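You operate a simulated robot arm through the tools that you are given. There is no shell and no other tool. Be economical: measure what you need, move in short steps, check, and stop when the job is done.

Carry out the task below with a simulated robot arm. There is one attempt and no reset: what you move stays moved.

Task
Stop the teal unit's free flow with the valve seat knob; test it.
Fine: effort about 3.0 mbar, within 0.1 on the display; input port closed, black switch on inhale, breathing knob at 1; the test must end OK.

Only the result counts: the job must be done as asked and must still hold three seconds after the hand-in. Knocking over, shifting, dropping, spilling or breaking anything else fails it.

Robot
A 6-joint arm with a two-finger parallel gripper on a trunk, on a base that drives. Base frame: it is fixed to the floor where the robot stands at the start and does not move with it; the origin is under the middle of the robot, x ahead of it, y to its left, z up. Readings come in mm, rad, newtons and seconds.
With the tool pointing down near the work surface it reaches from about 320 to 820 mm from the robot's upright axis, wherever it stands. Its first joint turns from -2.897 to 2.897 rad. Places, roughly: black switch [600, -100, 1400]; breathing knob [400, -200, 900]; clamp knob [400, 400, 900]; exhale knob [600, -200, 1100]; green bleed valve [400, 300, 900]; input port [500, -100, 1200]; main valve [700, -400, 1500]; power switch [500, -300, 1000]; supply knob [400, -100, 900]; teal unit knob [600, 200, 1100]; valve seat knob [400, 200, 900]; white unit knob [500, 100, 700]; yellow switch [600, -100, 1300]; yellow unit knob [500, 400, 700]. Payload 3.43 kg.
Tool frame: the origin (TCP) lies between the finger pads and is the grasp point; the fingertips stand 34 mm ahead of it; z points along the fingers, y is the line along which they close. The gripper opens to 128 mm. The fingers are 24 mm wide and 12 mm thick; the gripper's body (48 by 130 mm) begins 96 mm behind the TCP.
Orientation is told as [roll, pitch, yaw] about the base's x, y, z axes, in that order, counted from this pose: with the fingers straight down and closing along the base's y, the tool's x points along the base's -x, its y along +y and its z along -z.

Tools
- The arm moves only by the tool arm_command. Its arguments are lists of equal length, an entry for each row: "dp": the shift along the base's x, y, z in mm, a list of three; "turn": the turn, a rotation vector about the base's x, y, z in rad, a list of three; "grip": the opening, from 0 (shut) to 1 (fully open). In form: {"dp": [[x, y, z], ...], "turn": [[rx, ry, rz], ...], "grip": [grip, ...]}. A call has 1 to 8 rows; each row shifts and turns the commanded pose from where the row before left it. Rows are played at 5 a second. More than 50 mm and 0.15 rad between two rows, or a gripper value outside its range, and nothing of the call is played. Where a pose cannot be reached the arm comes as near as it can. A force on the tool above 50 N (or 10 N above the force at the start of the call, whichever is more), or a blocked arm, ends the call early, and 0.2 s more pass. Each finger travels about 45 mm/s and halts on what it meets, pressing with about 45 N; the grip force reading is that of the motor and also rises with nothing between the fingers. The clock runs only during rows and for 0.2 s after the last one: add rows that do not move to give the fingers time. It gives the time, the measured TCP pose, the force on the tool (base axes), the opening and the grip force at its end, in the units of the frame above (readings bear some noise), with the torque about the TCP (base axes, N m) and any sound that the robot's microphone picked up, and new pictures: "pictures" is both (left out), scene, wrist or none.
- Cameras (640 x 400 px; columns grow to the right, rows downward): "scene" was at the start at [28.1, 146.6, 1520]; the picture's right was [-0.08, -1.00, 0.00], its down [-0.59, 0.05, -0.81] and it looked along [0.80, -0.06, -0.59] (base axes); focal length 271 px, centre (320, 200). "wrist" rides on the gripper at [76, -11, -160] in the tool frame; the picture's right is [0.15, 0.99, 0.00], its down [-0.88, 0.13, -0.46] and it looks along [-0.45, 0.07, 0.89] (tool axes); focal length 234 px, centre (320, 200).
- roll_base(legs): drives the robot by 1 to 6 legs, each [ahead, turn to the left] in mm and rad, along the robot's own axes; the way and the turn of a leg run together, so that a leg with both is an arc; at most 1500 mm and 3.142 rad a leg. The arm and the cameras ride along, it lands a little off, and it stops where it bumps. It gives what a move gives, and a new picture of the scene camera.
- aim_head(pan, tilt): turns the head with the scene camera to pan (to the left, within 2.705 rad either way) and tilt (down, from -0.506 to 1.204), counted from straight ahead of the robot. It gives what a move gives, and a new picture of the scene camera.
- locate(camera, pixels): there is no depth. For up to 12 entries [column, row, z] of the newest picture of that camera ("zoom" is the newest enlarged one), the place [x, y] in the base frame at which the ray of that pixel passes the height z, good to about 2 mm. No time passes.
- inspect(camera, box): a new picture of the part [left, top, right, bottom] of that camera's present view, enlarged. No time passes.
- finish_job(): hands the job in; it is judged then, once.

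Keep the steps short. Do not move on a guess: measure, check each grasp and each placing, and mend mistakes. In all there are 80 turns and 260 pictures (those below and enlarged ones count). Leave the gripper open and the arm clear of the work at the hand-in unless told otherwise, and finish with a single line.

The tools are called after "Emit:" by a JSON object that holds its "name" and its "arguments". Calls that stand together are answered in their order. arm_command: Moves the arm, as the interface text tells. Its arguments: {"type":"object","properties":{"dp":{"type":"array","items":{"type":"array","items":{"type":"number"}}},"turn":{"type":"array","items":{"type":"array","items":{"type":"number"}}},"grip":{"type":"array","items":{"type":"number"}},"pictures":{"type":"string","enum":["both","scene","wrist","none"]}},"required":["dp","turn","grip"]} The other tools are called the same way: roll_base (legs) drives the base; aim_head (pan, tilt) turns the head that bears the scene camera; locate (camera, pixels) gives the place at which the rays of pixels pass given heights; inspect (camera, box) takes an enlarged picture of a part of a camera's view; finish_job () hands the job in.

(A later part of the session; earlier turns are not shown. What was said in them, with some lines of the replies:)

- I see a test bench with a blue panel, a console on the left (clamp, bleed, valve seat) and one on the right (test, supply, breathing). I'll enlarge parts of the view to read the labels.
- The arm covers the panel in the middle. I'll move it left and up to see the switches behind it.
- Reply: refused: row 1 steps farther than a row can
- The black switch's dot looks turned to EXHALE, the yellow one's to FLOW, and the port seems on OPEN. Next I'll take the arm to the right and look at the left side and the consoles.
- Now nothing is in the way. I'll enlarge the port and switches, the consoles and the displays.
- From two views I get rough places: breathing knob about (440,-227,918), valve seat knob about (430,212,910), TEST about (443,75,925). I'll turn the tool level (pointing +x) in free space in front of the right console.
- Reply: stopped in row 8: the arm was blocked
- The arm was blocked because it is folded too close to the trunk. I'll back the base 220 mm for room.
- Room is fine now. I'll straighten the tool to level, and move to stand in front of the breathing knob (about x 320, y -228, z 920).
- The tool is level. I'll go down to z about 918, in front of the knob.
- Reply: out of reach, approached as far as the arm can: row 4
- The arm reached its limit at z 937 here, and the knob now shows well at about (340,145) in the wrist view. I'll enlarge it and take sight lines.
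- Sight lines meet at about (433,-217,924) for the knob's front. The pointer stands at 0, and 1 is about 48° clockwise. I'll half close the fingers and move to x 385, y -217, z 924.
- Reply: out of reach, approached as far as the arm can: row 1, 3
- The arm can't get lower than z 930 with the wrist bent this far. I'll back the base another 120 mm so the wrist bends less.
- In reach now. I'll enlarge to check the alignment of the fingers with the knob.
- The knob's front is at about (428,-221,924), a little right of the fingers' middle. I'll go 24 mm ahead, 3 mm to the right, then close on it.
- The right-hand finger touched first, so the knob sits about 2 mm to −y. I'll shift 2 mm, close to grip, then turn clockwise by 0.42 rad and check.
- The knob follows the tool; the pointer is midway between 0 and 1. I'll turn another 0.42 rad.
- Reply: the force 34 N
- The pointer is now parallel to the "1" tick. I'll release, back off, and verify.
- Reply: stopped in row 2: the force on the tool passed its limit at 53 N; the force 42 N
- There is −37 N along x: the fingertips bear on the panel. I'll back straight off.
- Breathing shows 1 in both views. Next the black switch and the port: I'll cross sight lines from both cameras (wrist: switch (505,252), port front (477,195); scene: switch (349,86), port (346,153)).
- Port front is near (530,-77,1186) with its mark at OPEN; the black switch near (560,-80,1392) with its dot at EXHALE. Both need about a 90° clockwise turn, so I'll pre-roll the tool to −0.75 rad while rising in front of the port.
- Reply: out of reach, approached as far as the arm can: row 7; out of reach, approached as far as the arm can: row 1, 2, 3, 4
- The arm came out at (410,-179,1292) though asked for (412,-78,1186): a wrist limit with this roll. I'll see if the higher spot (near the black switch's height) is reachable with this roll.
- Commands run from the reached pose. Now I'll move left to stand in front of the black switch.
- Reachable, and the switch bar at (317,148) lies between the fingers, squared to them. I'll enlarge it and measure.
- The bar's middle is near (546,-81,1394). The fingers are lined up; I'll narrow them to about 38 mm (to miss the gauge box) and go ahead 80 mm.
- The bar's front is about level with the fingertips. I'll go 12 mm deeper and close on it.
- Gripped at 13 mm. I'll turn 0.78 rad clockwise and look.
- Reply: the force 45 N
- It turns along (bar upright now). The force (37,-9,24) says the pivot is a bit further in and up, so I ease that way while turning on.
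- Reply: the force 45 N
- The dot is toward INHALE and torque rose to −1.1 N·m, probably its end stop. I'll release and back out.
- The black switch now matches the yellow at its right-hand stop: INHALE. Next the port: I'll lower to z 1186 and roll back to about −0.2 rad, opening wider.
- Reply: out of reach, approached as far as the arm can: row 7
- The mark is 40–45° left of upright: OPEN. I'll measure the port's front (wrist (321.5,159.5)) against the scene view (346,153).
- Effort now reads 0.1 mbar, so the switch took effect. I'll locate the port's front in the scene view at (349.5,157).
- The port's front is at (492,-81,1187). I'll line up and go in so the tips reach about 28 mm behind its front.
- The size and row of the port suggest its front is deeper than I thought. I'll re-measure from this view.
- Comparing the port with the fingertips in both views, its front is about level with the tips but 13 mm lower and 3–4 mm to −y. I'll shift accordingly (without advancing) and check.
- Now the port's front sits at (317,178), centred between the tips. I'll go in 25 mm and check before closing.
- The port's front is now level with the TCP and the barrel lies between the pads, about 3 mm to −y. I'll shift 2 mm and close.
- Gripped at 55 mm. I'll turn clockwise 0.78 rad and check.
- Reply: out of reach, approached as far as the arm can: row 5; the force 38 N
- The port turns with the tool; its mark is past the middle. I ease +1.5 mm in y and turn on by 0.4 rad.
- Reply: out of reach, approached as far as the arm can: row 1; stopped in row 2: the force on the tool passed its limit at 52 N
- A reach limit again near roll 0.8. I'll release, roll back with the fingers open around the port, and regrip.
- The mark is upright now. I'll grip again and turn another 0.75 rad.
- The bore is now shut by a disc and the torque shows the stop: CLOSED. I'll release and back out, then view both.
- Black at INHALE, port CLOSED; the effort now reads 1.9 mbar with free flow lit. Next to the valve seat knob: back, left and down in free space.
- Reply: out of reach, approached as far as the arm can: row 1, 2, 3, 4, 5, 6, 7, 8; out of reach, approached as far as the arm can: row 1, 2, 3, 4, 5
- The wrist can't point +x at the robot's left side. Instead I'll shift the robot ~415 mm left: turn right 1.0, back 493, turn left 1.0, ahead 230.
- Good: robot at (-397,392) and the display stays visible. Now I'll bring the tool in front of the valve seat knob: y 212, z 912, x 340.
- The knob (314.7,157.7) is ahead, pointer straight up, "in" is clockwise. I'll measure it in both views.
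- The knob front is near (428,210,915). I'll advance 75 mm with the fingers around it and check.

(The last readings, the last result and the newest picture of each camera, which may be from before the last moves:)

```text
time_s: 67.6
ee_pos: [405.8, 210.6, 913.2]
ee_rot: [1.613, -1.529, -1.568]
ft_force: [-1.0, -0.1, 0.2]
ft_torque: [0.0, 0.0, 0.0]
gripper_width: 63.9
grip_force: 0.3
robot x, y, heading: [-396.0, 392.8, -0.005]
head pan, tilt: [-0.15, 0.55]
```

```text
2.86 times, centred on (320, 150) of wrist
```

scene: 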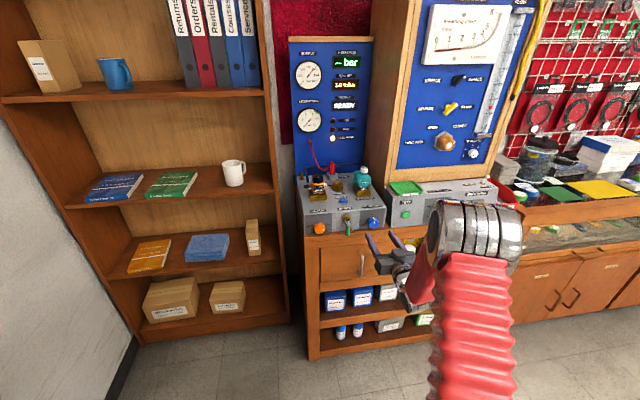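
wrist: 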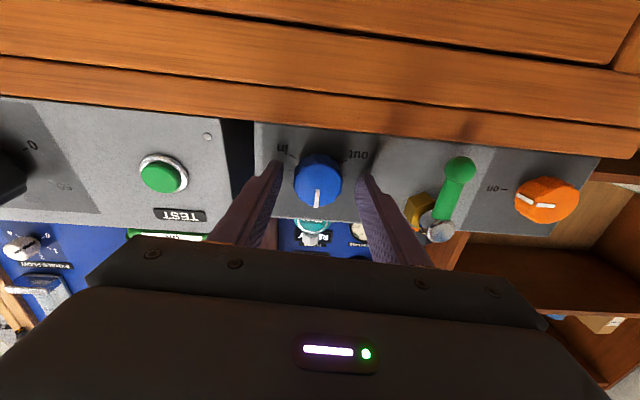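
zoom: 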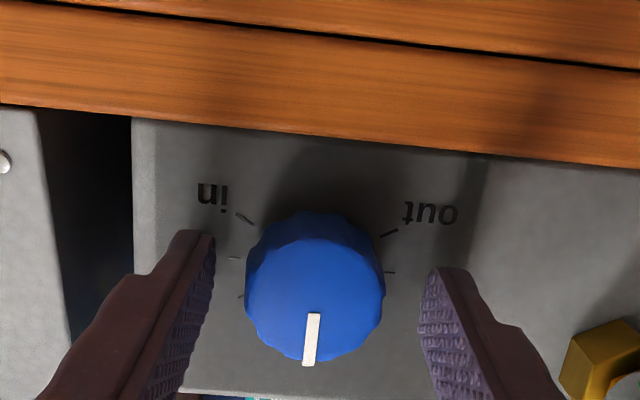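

Well centred; knob front a little inside the tips. I'll close on it, then turn clockwise 0.2 rad and read the display.

Emit:
{"name": "arm_command", "arguments": {"dp": [[0, -1, 0], [0, 0, 0], [0, 0, 0], [0, 0, 0], [0, 0, 0], [0, 0, 0], [0, 0, 0]], "turn": [[0, 0, 0], [0, 0, 0], [0, 0, 0], [0, 0, 0], [0.1, 0, 0], [0.1, 0, 0], [0, 0, 0]], "grip": [0.4, 0.3, 0.25, 0.2, 0.2, 0.2, 0.2], "pictures": "both"}}

Emit:
{"name": "inspect", "arguments": {"camera": "wrist", "box": [220, 80, 420, 220]}}

Emit:
{"name": "inspect", "arguments": {"camera": "scene", "box": [280, 30, 380, 160]}}

```text
time_s: 69.2
ee_pos: [406.9, 208.2, 913.7]
ee_rot: [1.618, -1.329, -1.578]
ft_force: [15.1, -30.1, -3.1]
ft_torque: [-0.05, 0.65, -1.42]
gripper_width: 42.2
grip_force: 45.2
robot x, y, heading: [-398.3, 389.4, -0.004]
head pan, tilt: [-0.15, 0.55]
```

scene: 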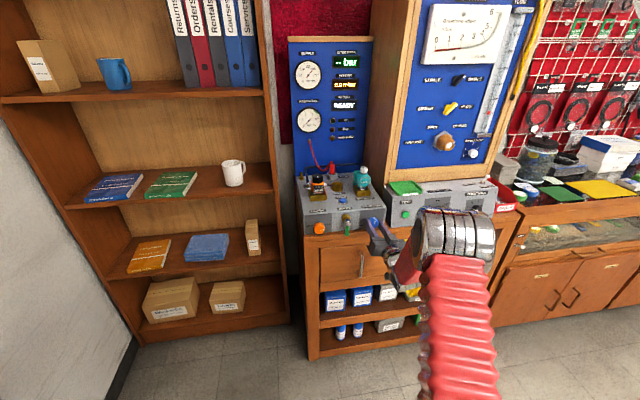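
wrist: 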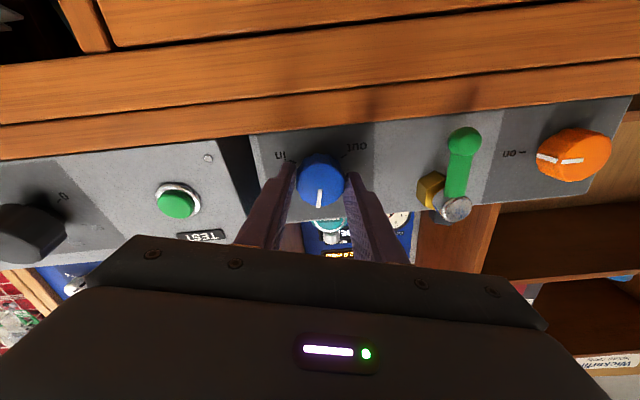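

```text
2.86 times, centred on (320, 150) of wrist
```

zoom: 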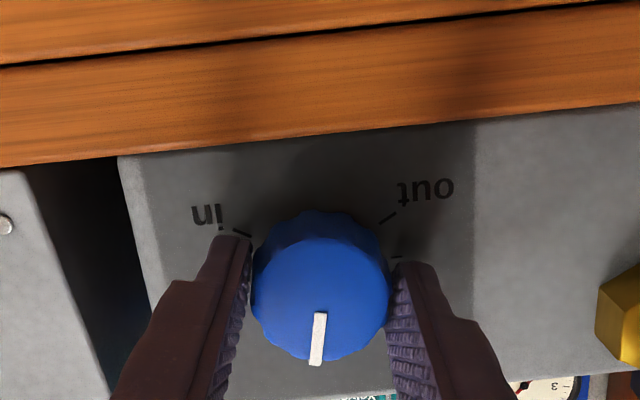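

```text
3.08 times, centred on (330, 95) of scene
```

zoom: 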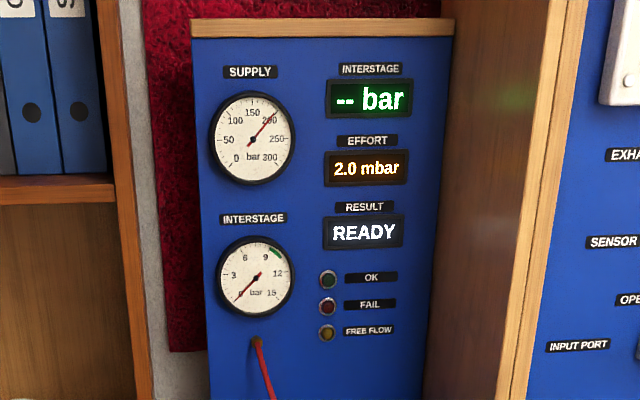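

Free flow is already off; effort 2.0. The force y −30 says ease to −y. I'll turn 0.3 rad more and wait for the reading to settle.

Emit:
{"name": "arm_command", "arguments": {"dp": [[0.5, -1.2, 0], [0, 0, 0], [0, 0, 0], [0, 0, 0], [0, 0, 0], [0, 0, 0]], "turn": [[0.1, 0, 0], [0.1, 0, 0], [0.1, 0, 0], [0, 0, 0], [0, 0, 0], [0, 0, 0]], "grip": [0.2, 0.2, 0.2, 0.2, 0.2, 0.2], "pictures": "none"}}

Emit:
{"name": "inspect", "arguments": {"camera": "wrist", "box": [220, 80, 420, 220]}}

Emit:
{"name": "inspect", "arguments": {"camera": "scene", "box": [280, 30, 380, 160]}}

```text
time_s: 70.6
ee_pos: [406.6, 208.7, 914.1]
ee_rot: [1.613, -1.03, -1.575]
ft_force: [14.0, -26.9, -7.1]
ft_torque: [-0.05, 0.68, -1.38]
gripper_width: 42.3
grip_force: 45.5
robot x, y, heading: [-394.9, 394.1, -0.001]
head pan, tilt: [-0.15, 0.55]
```

```text
2.86 times, centred on (320, 150) of wrist
```

zoom: 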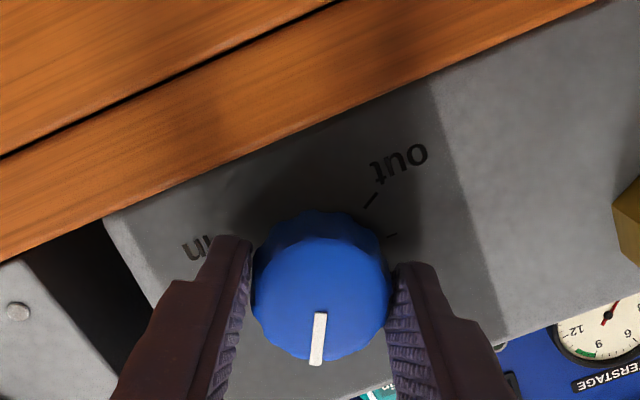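

```text
3.08 times, centred on (330, 95) of scene
```

zoom: 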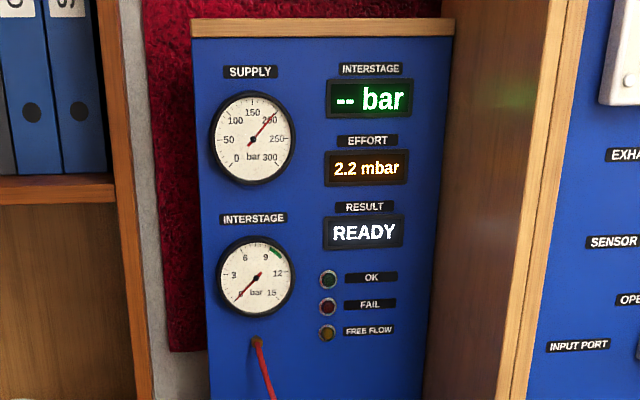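

2.2 mbar now (about 0.7 per rad). I'll turn another 0.39 rad.

Emit:
{"name": "arm_command", "arguments": {"dp": [[0.5, -0.8, 0], [0, 0, 0], [0, 0, 0], [0, 0, 0], [0, 0, 0], [0, 0, 0]], "turn": [[0.13, 0, 0], [0.13, 0, 0], [0.13, 0, 0], [0, 0, 0], [0, 0, 0], [0, 0, 0]], "grip": [0.2, 0.2, 0.2, 0.2, 0.2, 0.2], "pictures": "none"}}

Emit:
{"name": "inspect", "arguments": {"camera": "wrist", "box": [220, 80, 420, 220]}}

Emit:
{"name": "inspect", "arguments": {"camera": "scene", "box": [280, 30, 380, 160]}}

```text
time_s: 72.0
ee_pos: [406.9, 206.7, 913.3]
ee_rot: [1.611, -0.638, -1.571]
ft_force: [7.7, -28.2, -12.7]
ft_torque: [-0.03, 0.86, -1.25]
gripper_width: 42.0
grip_force: 45.0
robot x, y, heading: [-397.9, 395.2, -0.002]
head pan, tilt: [-0.15, 0.55]
```

```text
2.86 times, centred on (320, 150) of wrist
```

zoom: 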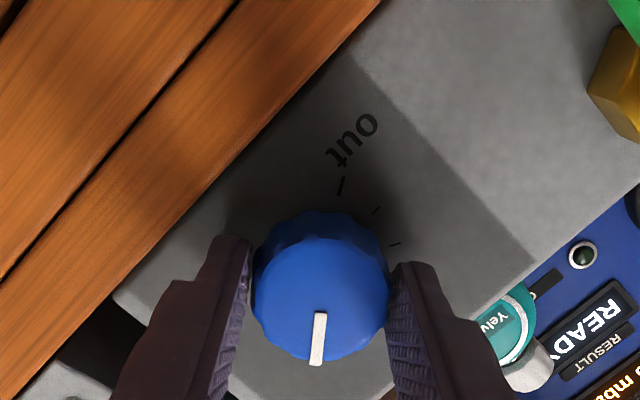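

```text
3.08 times, centred on (330, 95) of scene
```

zoom: 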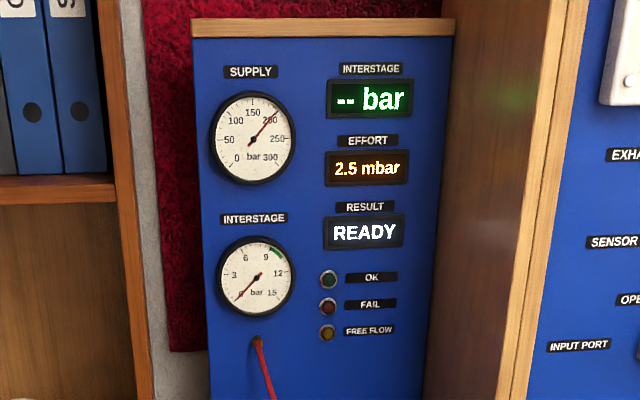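

2.5 mbar. I'll go on by another 0.39 rad if it reaches.

Emit:
{"name": "arm_command", "arguments": {"dp": [[0, -0.5, -0.5], [0, 0, 0], [0, 0, 0], [0, 0, 0], [0, 0, 0], [0, 0, 0]], "turn": [[0.13, 0, 0], [0.13, 0, 0], [0.13, 0, 0], [0, 0, 0], [0, 0, 0], [0, 0, 0]], "grip": [0.2, 0.2, 0.2, 0.2, 0.2, 0.2], "pictures": "none"}}

Emit:
{"name": "inspect", "arguments": {"camera": "wrist", "box": [220, 80, 420, 220]}}

Emit:
{"name": "inspect", "arguments": {"camera": "scene", "box": [280, 30, 380, 160]}}

```text
time_s: 73.4
ee_pos: [406.5, 208.3, 911.3]
ee_rot: [1.609, -0.25, -1.572]
ft_force: [-0.9, -20.6, -21.6]
ft_torque: [-0.05, 1.16, -0.81]
gripper_width: 42.2
grip_force: 45.5
robot x, y, heading: [-394.2, 392.4, -0.002]
head pan, tilt: [-0.15, 0.55]
```

```text
2.86 times, centred on (320, 150) of wrist
```

zoom: 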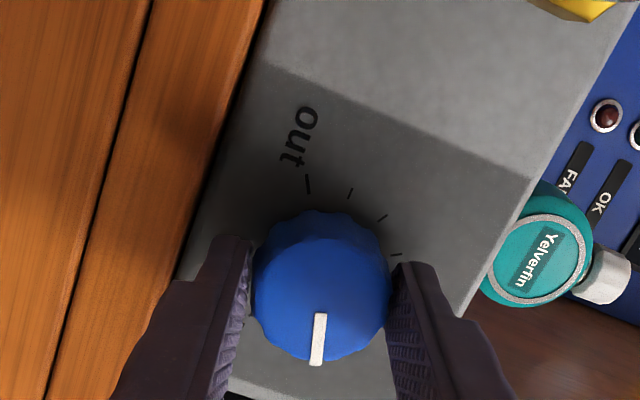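

```text
3.08 times, centred on (330, 95) of scene
```

zoom: 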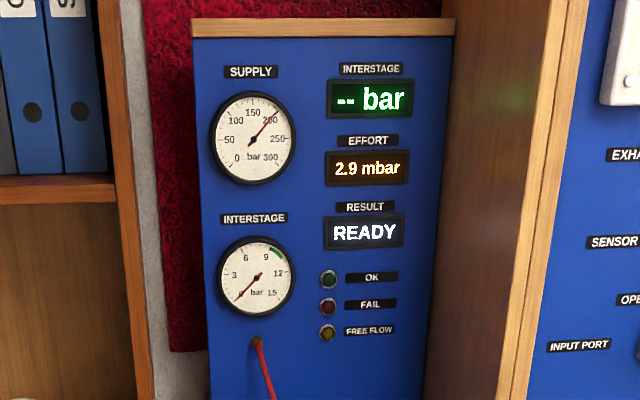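

2.9 mbar. Another 0.12 rad should give 3.0.

Emit:
{"name": "arm_command", "arguments": {"dp": [[0, 0, 0], [0, 0, 0], [0, 0, 0], [0, 0, 0]], "turn": [[0.06, 0, 0], [0.05, 0, 0], [0, 0, 0], [0, 0, 0]], "grip": [0.2, 0.2, 0.2, 0.2], "pictures": "none"}}

Emit:
{"name": "inspect", "arguments": {"camera": "scene", "box": [300, 40, 370, 120]}}

```text
time_s: 74.4
ee_pos: [406.5, 209.5, 910.7]
ee_rot: [1.606, -0.139, -1.573]
ft_force: [-0.5, -20.3, -26.1]
ft_torque: [-0.02, 1.38, -0.63]
gripper_width: 42.6
grip_force: 45.1
robot x, y, heading: [-397.1, 395.1, -0.004]
head pan, tilt: [-0.15, 0.55]
```

```text
5.00 times, centred on (335, 80) of scene
```

zoom: 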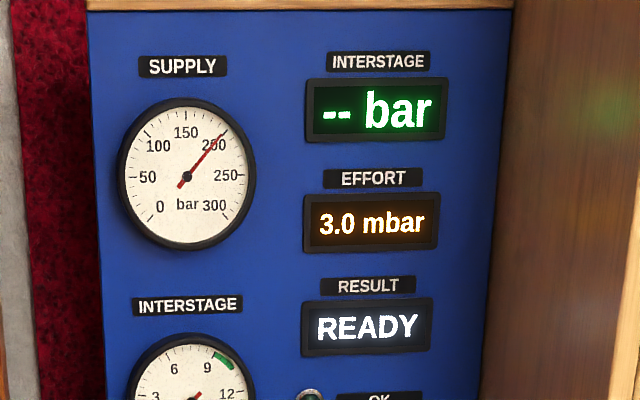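

3.0 mbar. I'll ease the side forces, open, and back off straight, then read again.

Emit:
{"name": "arm_command", "arguments": {"dp": [[0, -0.7, -0.8], [0, 0, 0], [0, 0, 0], [0, 0, 0], [-25, 0, 0], [-40, 0, 0], [-30, 0, 0], [0, 0, 0]], "turn": [[0, 0, 0], [0, 0, 0], [0, 0, 0], [0, 0, 0], [0, 0, 0], [0, 0, 0], [0, 0, 0], [0, 0, 0]], "grip": [0.2, 0.35, 0.45, 0.5, 0.5, 0.5, 0.5, 0.5], "pictures": "both"}}

Emit:
{"name": "inspect", "arguments": {"camera": "scene", "box": [300, 40, 370, 120]}}

```text
time_s: 76.2
ee_pos: [314.1, 206.1, 914.0]
ee_rot: [1.613, -0.14, -1.57]
ft_force: [0.5, 0.0, 0.5]
ft_torque: [0.04, 0.05, -0.04]
gripper_width: 64.0
grip_force: 0.1
robot x, y, heading: [-398.4, 392.2, -0.007]
head pan, tilt: [-0.15, 0.55]
```

scene: 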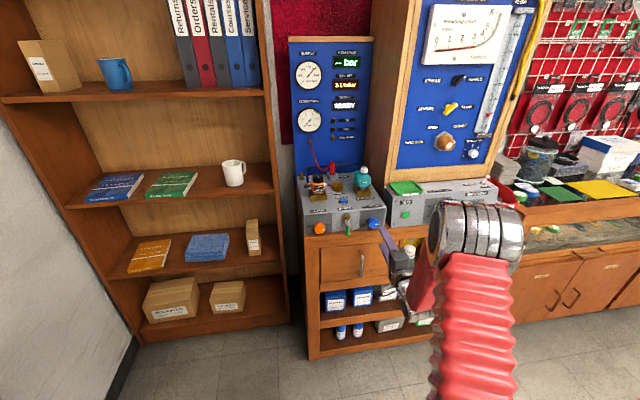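
wrist: 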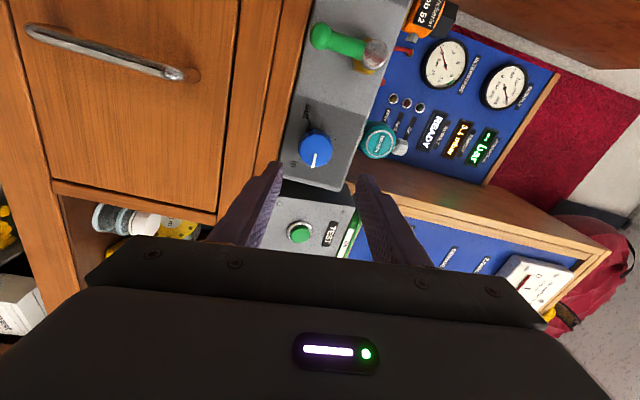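

```text
5.00 times, centred on (335, 80) of scene
```

zoom: 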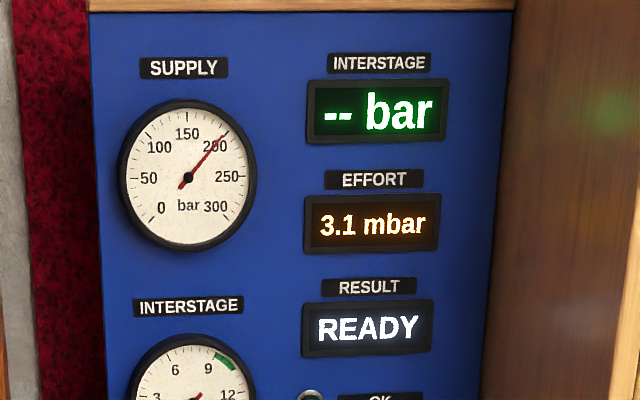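

After release it reads 3.1, at the edge of the band. I'll wait a moment to see whether it is settled.

Emit:
{"name": "arm_command", "arguments": {"dp": [[0, 0, 0], [0, 0, 0], [0, 0, 0], [0, 0, 0], [0, 0, 0]], "turn": [[0, 0, 0], [0, 0, 0], [0, 0, 0], [0, 0, 0], [0, 0, 0]], "grip": [0.5, 0.5, 0.5, 0.5, 0.5], "pictures": "none"}}

Emit:
{"name": "inspect", "arguments": {"camera": "scene", "box": [300, 40, 370, 120]}}

Emit:
{"name": "inspect", "arguments": {"camera": "wrist", "box": [240, 80, 400, 200]}}

```text
time_s: 77.4
ee_pos: [313.7, 206.2, 913.1]
ee_rot: [1.612, -0.14, -1.569]
ft_force: [-0.9, -0.9, -0.1]
ft_torque: [0.03, 0.0, 0.01]
gripper_width: 63.8
grip_force: 0.1
robot x, y, heading: [-394.7, 394.9, -0.005]
head pan, tilt: [-0.15, 0.55]
```

```text
5.00 times, centred on (335, 80) of scene
```

zoom: 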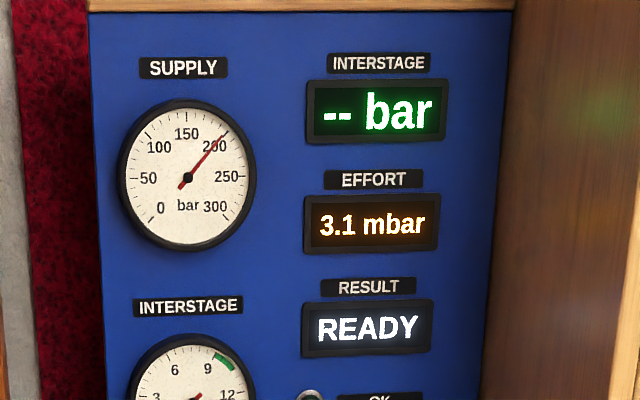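

```text
3.33 times, centred on (320, 140) of wrist
```

zoom: 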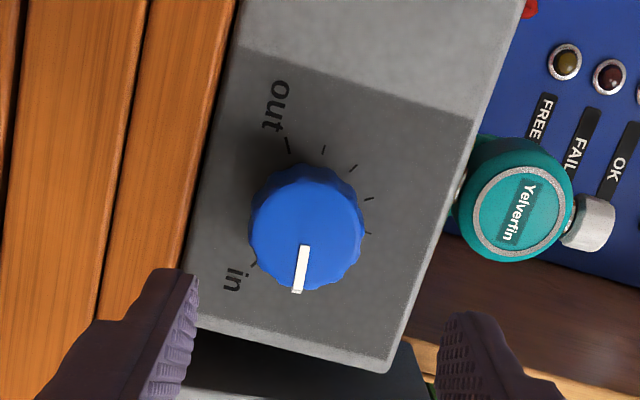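

It is settled at 3.1. I'll go back in (z 910), regrip, and turn back 0.08 rad.

Emit:
{"name": "arm_command", "arguments": {"dp": [[40, 2, -2], [40, 0, -1], [13, 0, 0], [0, 0, 0], [0, 0, 0], [0, 0, 0], [0, 0, 0]], "turn": [[0, 0, 0], [0, 0, 0], [0, 0, 0], [0, 0, 0], [0, 0, 0], [0, 0, 0], [0, 0, 0]], "grip": [0.5, 0.5, 0.5, 0.4, 0.3, 0.2, 0.2], "pictures": "wrist"}}

Emit:
{"name": "inspect", "arguments": {"camera": "scene", "box": [300, 40, 370, 120]}}

```text
time_s: 78.2
ee_pos: [399.3, 207.3, 904.5]
ee_rot: [1.603, -0.138, -1.572]
ft_force: [-31.2, 4.3, 9.2]
ft_torque: [0.1, 0.86, 0.15]
gripper_width: 57.3
grip_force: 0.0
robot x, y, heading: [-400.3, 391.8, -0.003]
head pan, tilt: [-0.15, 0.55]
stopped in row 3: the force on the tool passed its limit at 79 N (the readings are from after the stop); the commanded pose is now the measured one
```

wrist: 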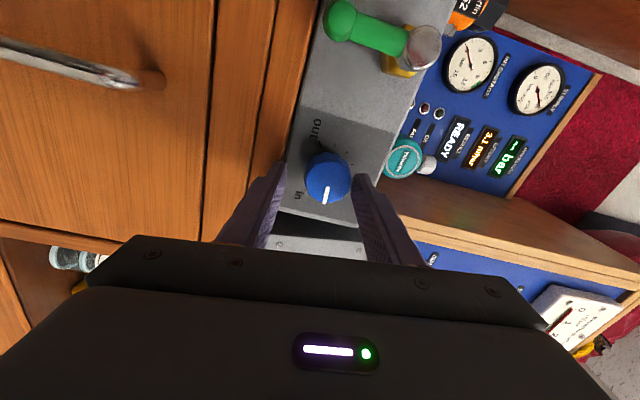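

```text
5.00 times, centred on (335, 80) of scene
```

zoom: 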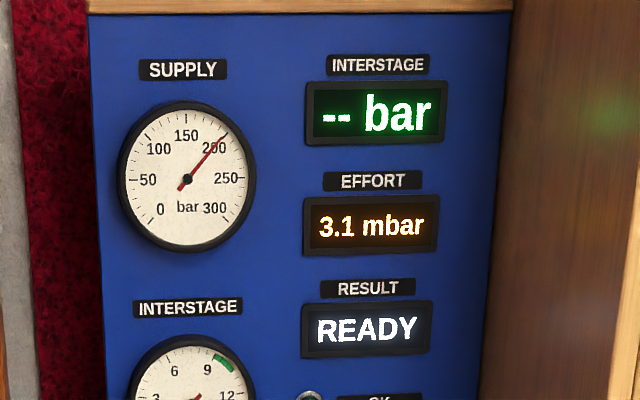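

The lower finger touched the bench's edge. I'll back out, roll the tool back to about 0.6 rad so the finger stays higher, and re-align.

Emit:
{"name": "arm_command", "arguments": {"dp": [[-30, 0, 0], [-30, 0, 2], [0, 0, 3], [0, 0, 3], [0, 0, 0], [0, 0, 0], [0, 0, 0], [0, 0, 0]], "turn": [[0, 0, 0], [0, 0, 0], [-0.14, 0, 0], [-0.14, 0, 0], [-0.14, 0, 0], [-0.14, 0, 0], [-0.14, 0, 0], [-0.14, 0, 0]], "grip": [0.5, 0.5, 0.5, 0.5, 0.5, 0.5, 0.5, 0.5], "pictures": "wrist"}}

Emit:
{"name": "inspect", "arguments": {"camera": "wrist", "box": [220, 80, 420, 220]}}

```text
time_s: 80.0
ee_pos: [339.5, 208.0, 911.1]
ee_rot: [1.602, -0.982, -1.571]
ft_force: [-1.2, -0.4, -0.5]
ft_torque: [0.03, 0.01, -0.01]
gripper_width: 63.9
grip_force: 0.1
robot x, y, heading: [-395.9, 394.0, -0.001]
head pan, tilt: [-0.15, 0.55]
```

wrist: 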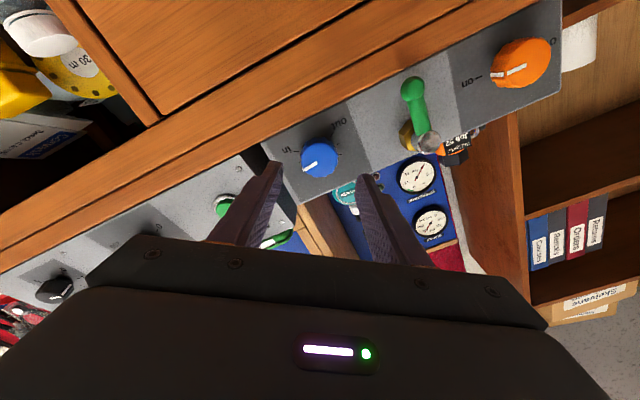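

```text
2.86 times, centred on (320, 150) of wrist
```

zoom: 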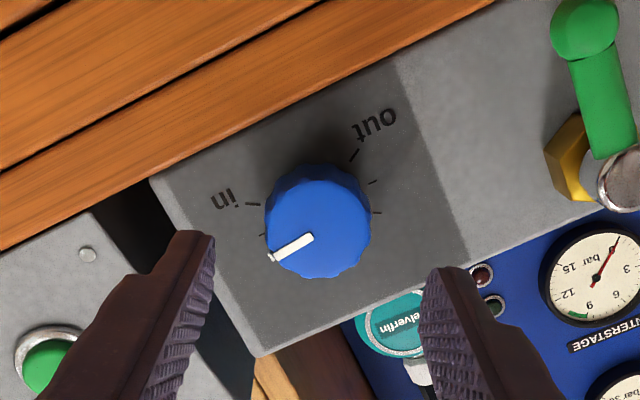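

The knob is well placed between the fingers now. I'll go in 66 mm (z +3), close, and read.

Emit:
{"name": "arm_command", "arguments": {"dp": [[33, -1, 3], [33, 0, 0], [0, 0, 0], [0, 0, 0], [0, 0, 0], [0, 0, 0]], "turn": [[0, 0, 0], [0, 0, 0], [0, 0, 0], [0, 0, 0], [0, 0, 0], [0, 0, 0]], "grip": [0.5, 0.5, 0.4, 0.3, 0.2, 0.2], "pictures": "none"}}

Emit:
{"name": "inspect", "arguments": {"camera": "wrist", "box": [220, 80, 420, 220]}}

Emit:
{"name": "inspect", "arguments": {"camera": "scene", "box": [300, 40, 370, 120]}}

```text
time_s: 81.4
ee_pos: [407.5, 206.5, 915.2]
ee_rot: [1.607, -0.98, -1.571]
ft_force: [-1.0, 16.9, 13.0]
ft_torque: [0.12, 0.24, -0.13]
gripper_width: 42.1
grip_force: 44.5
robot x, y, heading: [-397.4, 393.3, -0.003]
head pan, tilt: [-0.15, 0.55]
```

```text
2.86 times, centred on (320, 150) of wrist
```

zoom: 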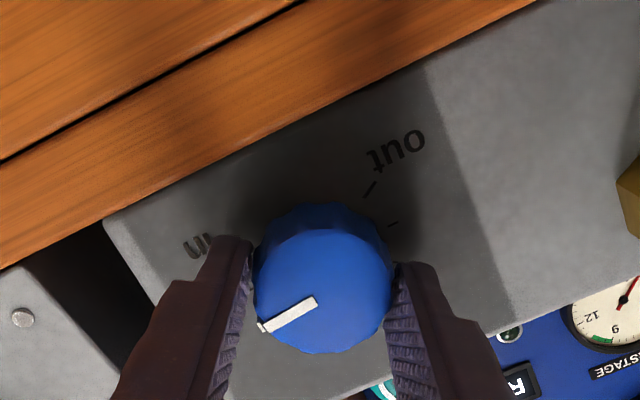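

```text
5.00 times, centred on (335, 80) of scene
```

zoom: 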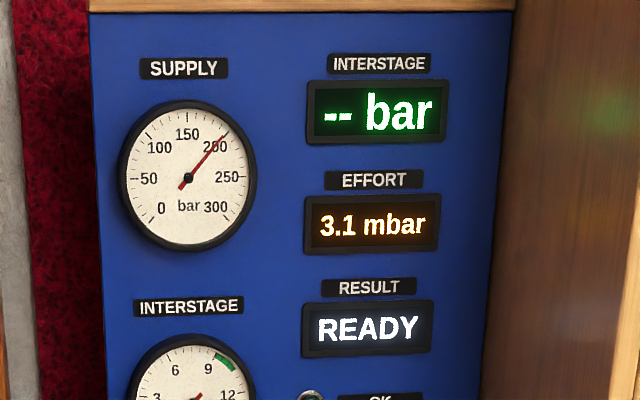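

Gripped at 42 mm. I'll turn back 0.07 rad and read.

Emit:
{"name": "arm_command", "arguments": {"dp": [[0, 0.8, 0.6], [0, 0, 0], [0, 0, 0], [0, 0, 0]], "turn": [[0, 0, 0], [-0.07, 0, 0], [0, 0, 0], [0, 0, 0]], "grip": [0.2, 0.2, 0.2, 0.2], "pictures": "none"}}

Emit:
{"name": "inspect", "arguments": {"camera": "scene", "box": [300, 40, 370, 120]}}

```text
time_s: 82.4
ee_pos: [406.9, 207.5, 915.0]
ee_rot: [1.609, -1.05, -1.574]
ft_force: [28.2, 12.5, 14.6]
ft_torque: [0.04, 0.26, -0.72]
gripper_width: 41.6
grip_force: 45.2
robot x, y, heading: [-396.6, 391.4, -0.001]
head pan, tilt: [-0.15, 0.55]
```

```text
5.00 times, centred on (335, 80) of scene
```

zoom: 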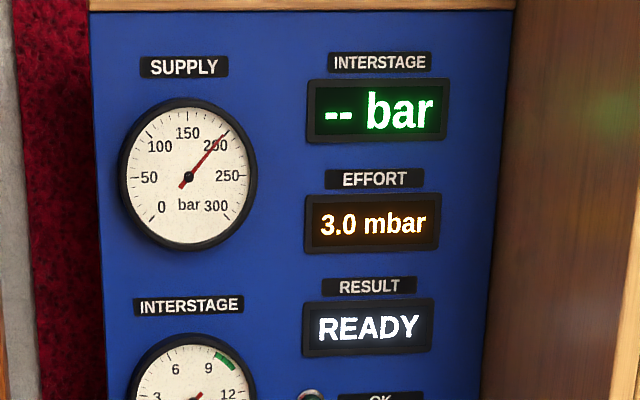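

3.0 again. I'll ease the forces, release and back out, then re-read.

Emit:
{"name": "arm_command", "arguments": {"dp": [[1, 0.5, 0.5], [0, 0, 0], [0, 0, 0], [0, 0, 0], [-30, 0, 0], [-40, 0, 0], [0, 0, 0], [0, 0, 0]], "turn": [[0, 0, 0], [0, 0, 0], [0, 0, 0], [0, 0, 0], [0, 0, 0], [0, 0, 0], [0, 0, 0], [0, 0, 0]], "grip": [0.2, 0.3, 0.4, 0.5, 0.5, 0.5, 0.4, 0.3], "pictures": "wrist"}}

Emit:
{"name": "inspect", "arguments": {"camera": "scene", "box": [280, 30, 380, 160]}}

Emit:
{"name": "inspect", "arguments": {"camera": "scene", "box": [360, 160, 540, 260]}}

```text
time_s: 84.2
ee_pos: [335.9, 206.2, 913.6]
ee_rot: [1.602, -1.049, -1.569]
ft_force: [0.4, -0.2, -0.5]
ft_torque: [0.03, 0.03, 0.02]
gripper_width: 38.5
grip_force: 0.0
robot x, y, heading: [-396.2, 392.0, -0.0]
head pan, tilt: [-0.15, 0.55]
```

wrist: 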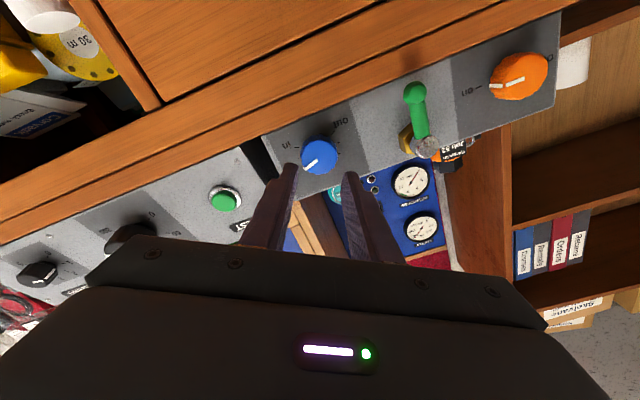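

```text
3.08 times, centred on (330, 95) of scene
```

zoom: 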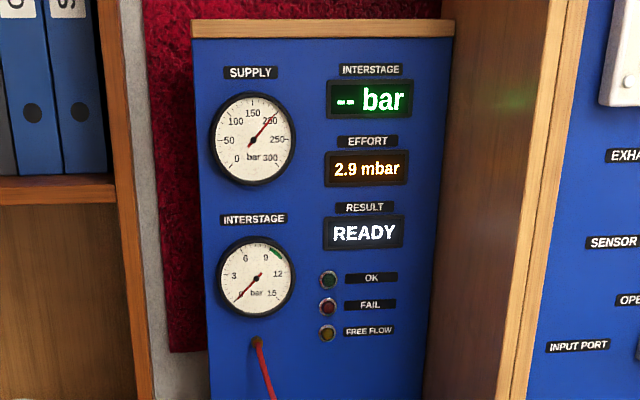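

```text
3.56 times, centred on (450, 210) of scene
```

zoom: 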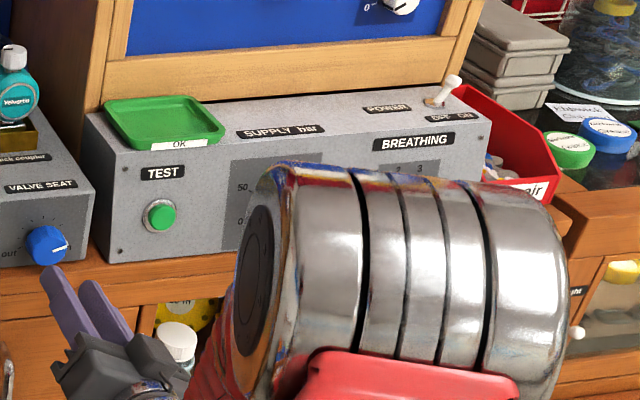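

Now 2.9 – allowed, but at the edge. One more fine correction: back in, grip, turn +0.05 rad, hold, read.

Emit:
{"name": "arm_command", "arguments": {"dp": [[35, 1, 1], [35, 0, 0.5], [0, 0, 0], [0, 0, 0], [0, 0, 0], [0, 0, 0], [0, 0, 0], [0, 0, 0]], "turn": [[0, 0, 0], [0, 0, 0], [0, 0, 0], [0, 0, 0], [0, 0, 0], [0.045, 0, 0], [0, 0, 0], [0, 0, 0]], "grip": [0.5, 0.5, 0.4, 0.3, 0.2, 0.2, 0.2, 0.2], "pictures": "none"}}

Emit:
{"name": "inspect", "arguments": {"camera": "scene", "box": [300, 40, 370, 120]}}

```text
time_s: 86.0
ee_pos: [406.8, 206.3, 916.8]
ee_rot: [1.599, -1.001, -1.571]
ft_force: [-6.0, -21.0, -7.0]
ft_torque: [-0.09, 0.72, -1.46]
gripper_width: 41.7
grip_force: 44.5
robot x, y, heading: [-400.1, 393.7, -0.004]
head pan, tilt: [-0.15, 0.55]
```

```text
5.00 times, centred on (335, 80) of scene
```

zoom: 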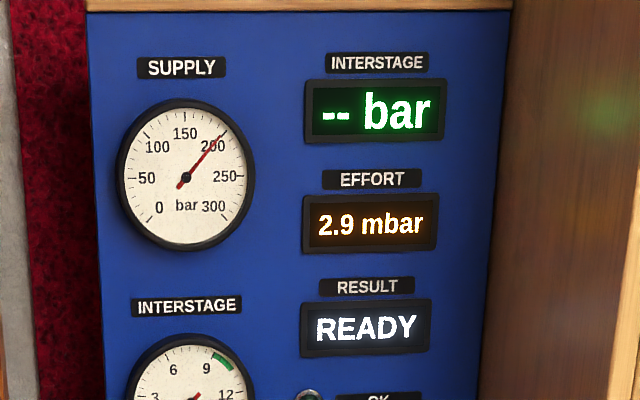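

Still 2.9. I'll add 0.04 rad and hold.

Emit:
{"name": "arm_command", "arguments": {"dp": [[0, -0.5, 0], [0, 0, 0], [0, 0, 0]], "turn": [[0.04, 0, 0], [0, 0, 0], [0, 0, 0]], "grip": [0.2, 0.2, 0.2], "pictures": "none"}}

Emit:
{"name": "inspect", "arguments": {"camera": "scene", "box": [300, 40, 370, 120]}}

```text
time_s: 86.8
ee_pos: [406.1, 205.8, 914.5]
ee_rot: [1.598, -0.961, -1.571]
ft_force: [-5.8, -24.5, -11.6]
ft_torque: [-0.19, 0.82, -1.41]
gripper_width: 42.2
grip_force: 44.9
robot x, y, heading: [-399.5, 391.9, 0.003]
head pan, tilt: [-0.15, 0.55]
```

```text
5.00 times, centred on (335, 80) of scene
```

zoom: 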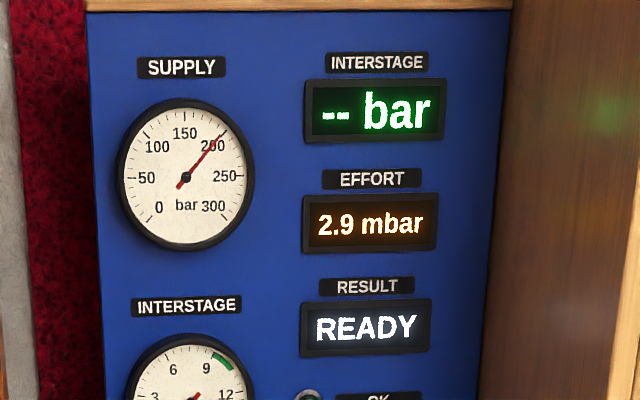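

Some wind-up (torque −0.19). Another 0.05 rad.

Emit:
{"name": "arm_command", "arguments": {"dp": [[0, -0.5, -0.5], [0, 0, 0], [0, 0, 0], [0, 0, 0]], "turn": [[0.05, 0, 0], [0, 0, 0], [0, 0, 0], [0, 0, 0]], "grip": [0.2, 0.2, 0.2, 0.2], "pictures": "none"}}

Emit:
{"name": "inspect", "arguments": {"camera": "scene", "box": [300, 40, 370, 120]}}

```text
time_s: 87.8
ee_pos: [406.5, 205.7, 916.4]
ee_rot: [1.6, -0.911, -1.57]
ft_force: [4.0, -26.7, -15.6]
ft_torque: [-0.18, 0.91, -1.34]
gripper_width: 41.9
grip_force: 45.0
robot x, y, heading: [-393.3, 390.2, -0.005]
head pan, tilt: [-0.15, 0.55]
```

```text
5.00 times, centred on (335, 80) of scene
```

zoom: 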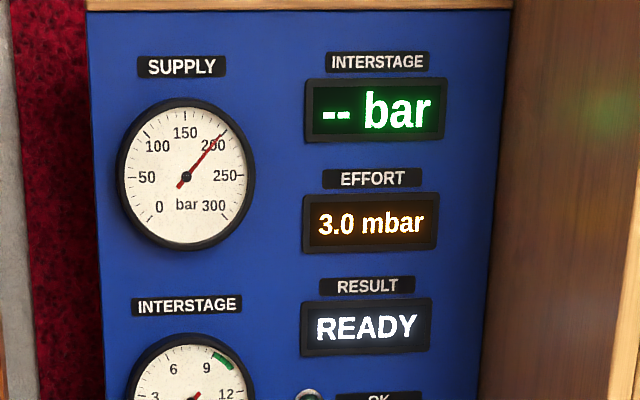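

3.0 just reached. I'll unwind the torque by 0.02 rad, ease, open, and back out, closing the fingers for the button press.

Emit:
{"name": "arm_command", "arguments": {"dp": [[0, -0.4, -0.3], [0, 0, 0], [0, 0, 0], [-30, 0, 0], [-40, 0, 0], [0, 0, 0], [0, 0, 0], [0, 0, 0]], "turn": [[-0.02, 0, 0], [0, 0, 0], [0, 0, 0], [0, 0, 0], [0, 0, 0], [0, 0, 0], [0, 0, 0], [0, 0, 0]], "grip": [0.25, 0.4, 0.5, 0.5, 0.5, 0.3, 0.1, 0], "pictures": "none"}}

Emit:
{"name": "inspect", "arguments": {"camera": "scene", "box": [300, 40, 370, 120]}}

```text
time_s: 89.6
ee_pos: [336.0, 210.1, 915.3]
ee_rot: [1.602, -0.933, -1.57]
ft_force: [1.8, -0.5, -0.2]
ft_torque: [-0.01, 0.03, 0.02]
gripper_width: 0.0
grip_force: 3.4
robot x, y, heading: [-396.6, 393.9, 0.002]
head pan, tilt: [-0.15, 0.55]
```

```text
5.00 times, centred on (335, 80) of scene
```

zoom: 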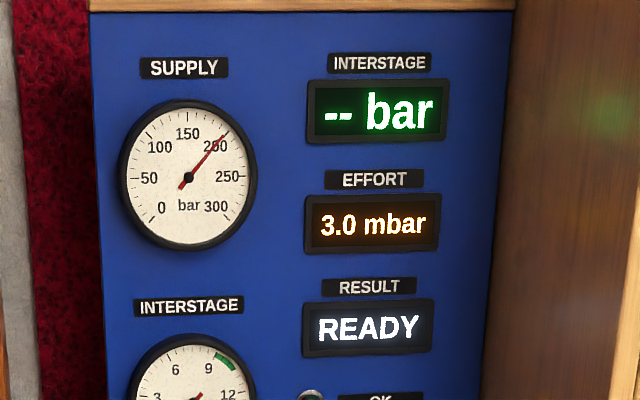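

3.0 with the knob free. Fingers are shut. Now to the TEST button: move right to y 78, z 926, roll back to near 0.

Emit:
{"name": "arm_command", "arguments": {"dp": [[0, -45, 4], [0, -45, 4], [0, -42, 3], [20, 0, 0], [0, 0, 0]], "turn": [[-0.14, 0, 0], [-0.14, 0, 0], [-0.14, 0, 0], [-0.14, 0, 0], [-0.05, 0, 0]], "grip": [0, 0, 0, 0, 0], "pictures": "both"}}

Emit:
{"name": "inspect", "arguments": {"camera": "wrist", "box": [220, 80, 420, 220]}}

Emit:
{"name": "inspect", "arguments": {"camera": "scene", "box": [360, 170, 460, 250]}}

```text
time_s: 90.8
ee_pos: [356.9, 74.3, 927.3]
ee_rot: [1.566, -1.546, -1.532]
ft_force: [0.8, 0.2, -0.1]
ft_torque: [-0.01, 0.04, 0.0]
gripper_width: 0.1
grip_force: 33.0
robot x, y, heading: [-398.4, 389.4, -0.006]
head pan, tilt: [-0.15, 0.55]
```

scene: 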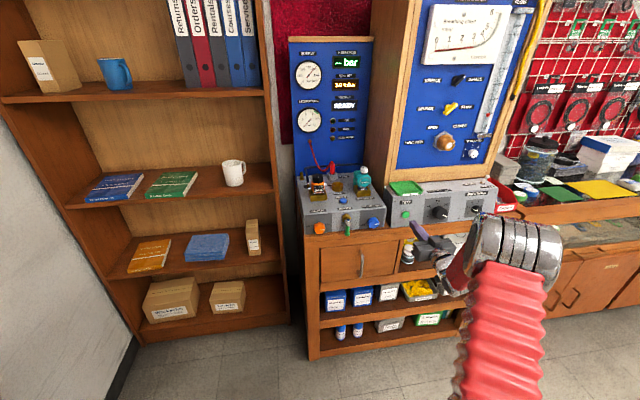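
wrist: 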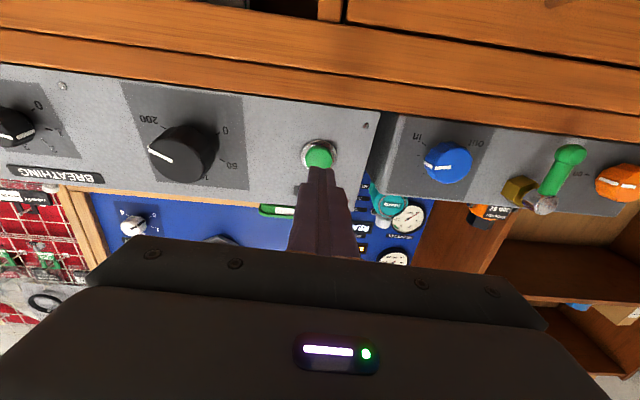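

```text
2.86 times, centred on (320, 150) of wrist
```

zoom: 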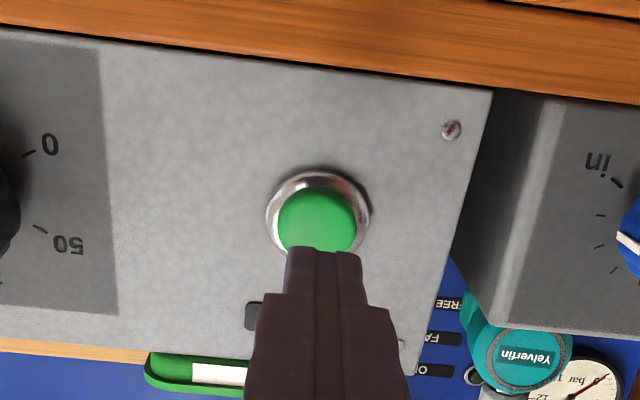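

```text
5.00 times, centred on (410, 210) of scene
```

zoom: 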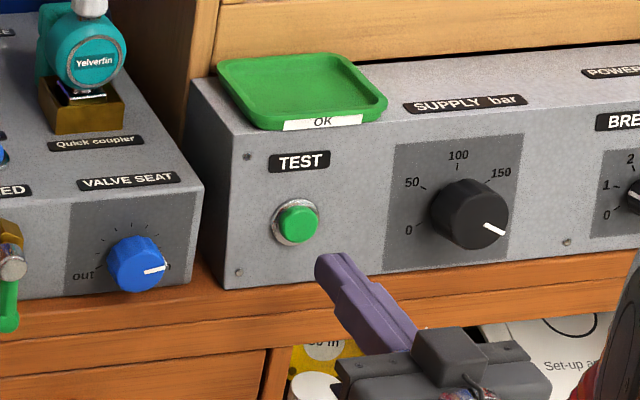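

The fingertips line up with the button at (318,157). I'll advance 45 mm, then push in small steps.

Emit:
{"name": "arm_command", "arguments": {"dp": [[25, 0, 0], [20, 0, 0], [5, 0, 0], [3, 0, 0], [0, 0, 0]], "turn": [[0, 0, 0], [0, 0, 0], [0, 0, 0], [0, 0, 0], [0, 0, 0]], "grip": [0, 0, 0, 0, 0], "pictures": "wrist"}}

Emit:
{"name": "inspect", "arguments": {"camera": "scene", "box": [280, 30, 380, 160]}}

Emit:
{"name": "inspect", "arguments": {"camera": "scene", "box": [380, 180, 440, 230]}}

```text
time_s: 92.0
ee_pos: [407.7, 74.7, 926.8]
ee_rot: [1.492, -1.542, -1.46]
ft_force: [-18.4, 3.0, -4.8]
ft_torque: [0.02, 0.34, 0.06]
gripper_width: 0.0
grip_force: 32.6
robot x, y, heading: [-399.6, 393.3, -0.002]
head pan, tilt: [-0.15, 0.55]
heard: click
```

wrist: 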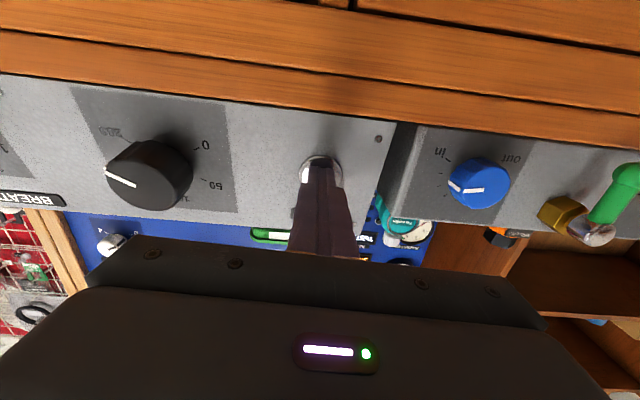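

```text
3.08 times, centred on (330, 95) of scene
```

zoom: 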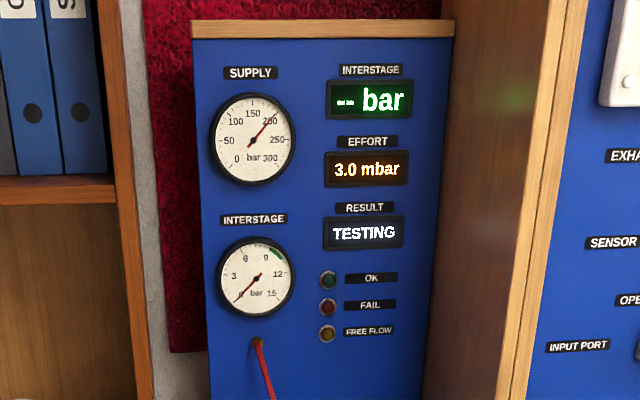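

```text
8.00 times, centred on (410, 205) of scene
```

zoom: 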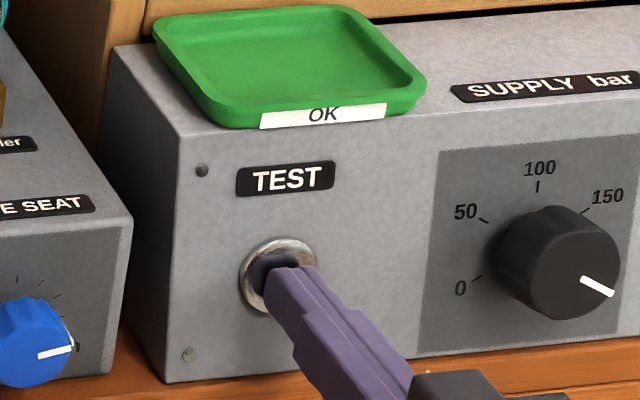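

A click was heard and the result shows TESTING. I'll back off and wait.

Emit:
{"name": "arm_command", "arguments": {"dp": [[-20, 0, 0], [-40, 0, 0], [-30, 0, 0], [0, 0, 0], [0, 0, 0], [0, 0, 0], [0, 0, 0], [0, 0, 0]], "turn": [[0, 0, 0], [0, 0, 0], [0, 0, 0], [0, 0, 0], [0, 0, 0], [0, 0, 0], [0, 0, 0], [0, 0, 0]], "grip": [0, 0, 0, 0.2, 0.4, 0.6, 0.8, 1], "pictures": "scene"}}

Emit:
{"name": "arm_command", "arguments": {"dp": [[0, 0, 0], [0, 0, 0], [0, 0, 0], [0, 0, 0], [0, 0, 0], [0, 0, 0], [0, 0, 0], [0, 0, 0]], "turn": [[0, 0, 0], [0, 0, 0], [0, 0, 0], [0, 0, 0], [0, 0, 0], [0, 0, 0], [0, 0, 0], [0, 0, 0]], "grip": [1, 1, 1, 1, 1, 1, 1, 1], "pictures": "wrist"}}

Emit:
{"name": "inspect", "arguments": {"camera": "scene", "box": [280, 30, 380, 160]}}

Emit:
{"name": "inspect", "arguments": {"camera": "scene", "box": [390, 60, 530, 240]}}

```text
time_s: 93.8
ee_pos: [318.3, 72.5, 929.0]
ee_rot: [1.574, -1.543, -1.543]
ft_force: [-0.4, -0.1, 0.8]
ft_torque: [0.02, 0.0, 0.01]
gripper_width: 99.3
grip_force: 0.0
robot x, y, heading: [-397.0, 396.0, 0.003]
head pan, tilt: [-0.15, 0.55]
```

scene: 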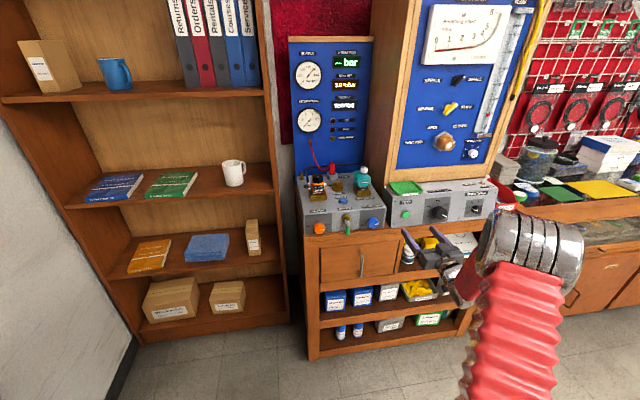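

```text
time_s: 95.6
ee_pos: [319.2, 71.9, 929.0]
ee_rot: [1.577, -1.544, -1.542]
ft_force: [0.0, -0.2, -0.7]
ft_torque: [-0.01, 0.01, 0.0]
gripper_width: 127.9
grip_force: 0.1
robot x, y, heading: [-400.0, 395.1, -0.0]
head pan, tilt: [-0.15, 0.55]
```

wrist: 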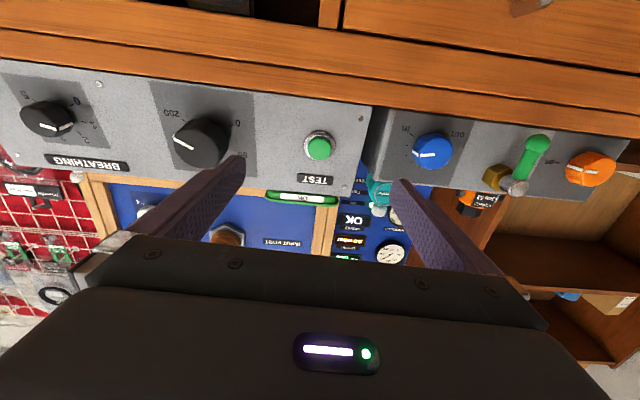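

```text
3.08 times, centred on (330, 95) of scene
```

zoom: 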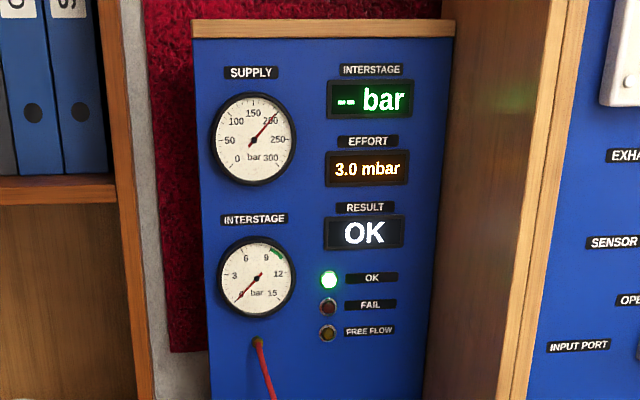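

```text
2.22 times, centred on (460, 150) of scene
```

zoom: 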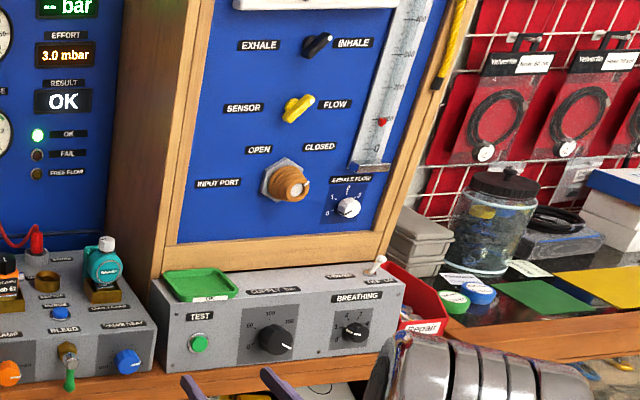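

Result OK, green lamp on, free flow off, effort 3.0. I'll check the breathing knob once more before handing in.

Emit:
{"name": "inspect", "arguments": {"camera": "scene", "box": [455, 190, 495, 220]}}

Emit:
{"name": "inspect", "arguments": {"camera": "wrist", "box": [0, 60, 120, 180]}}

```text
13.33 times, centred on (475, 205) of scene
```

zoom: 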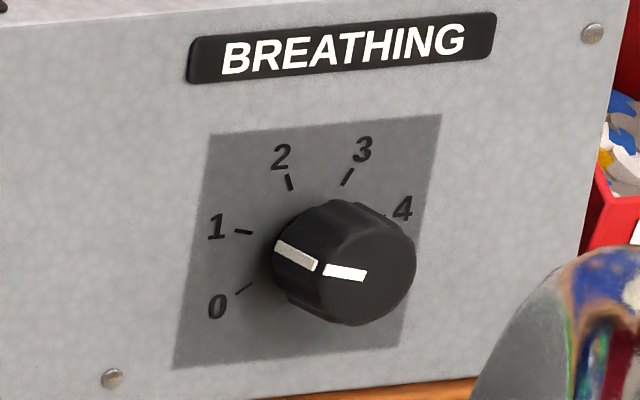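

```text
3.33 times, centred on (60, 120) of wrist
```

zoom: 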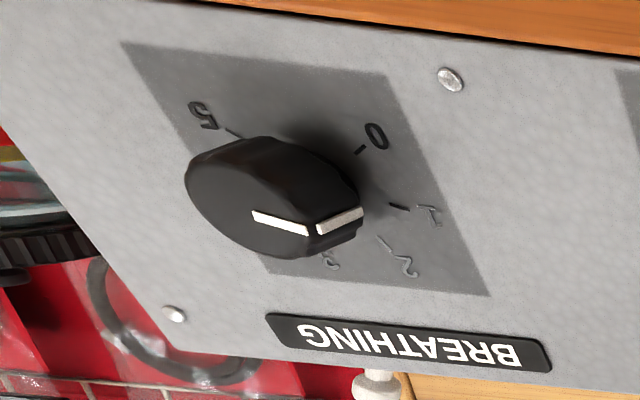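

The pointer is parallel with the "1" tick, all settings stand, the arm is clear and the gripper open. I'm handing in.

Emit:
{"name": "finish_job", "arguments": {}}

```text
The job is handed in.
```

The teal unit's free flow is stopped with the valve seat knob, effort reads 3.0 mbar, and the test ended OK with the input port closed, black switch on inhale and breathing at 1.
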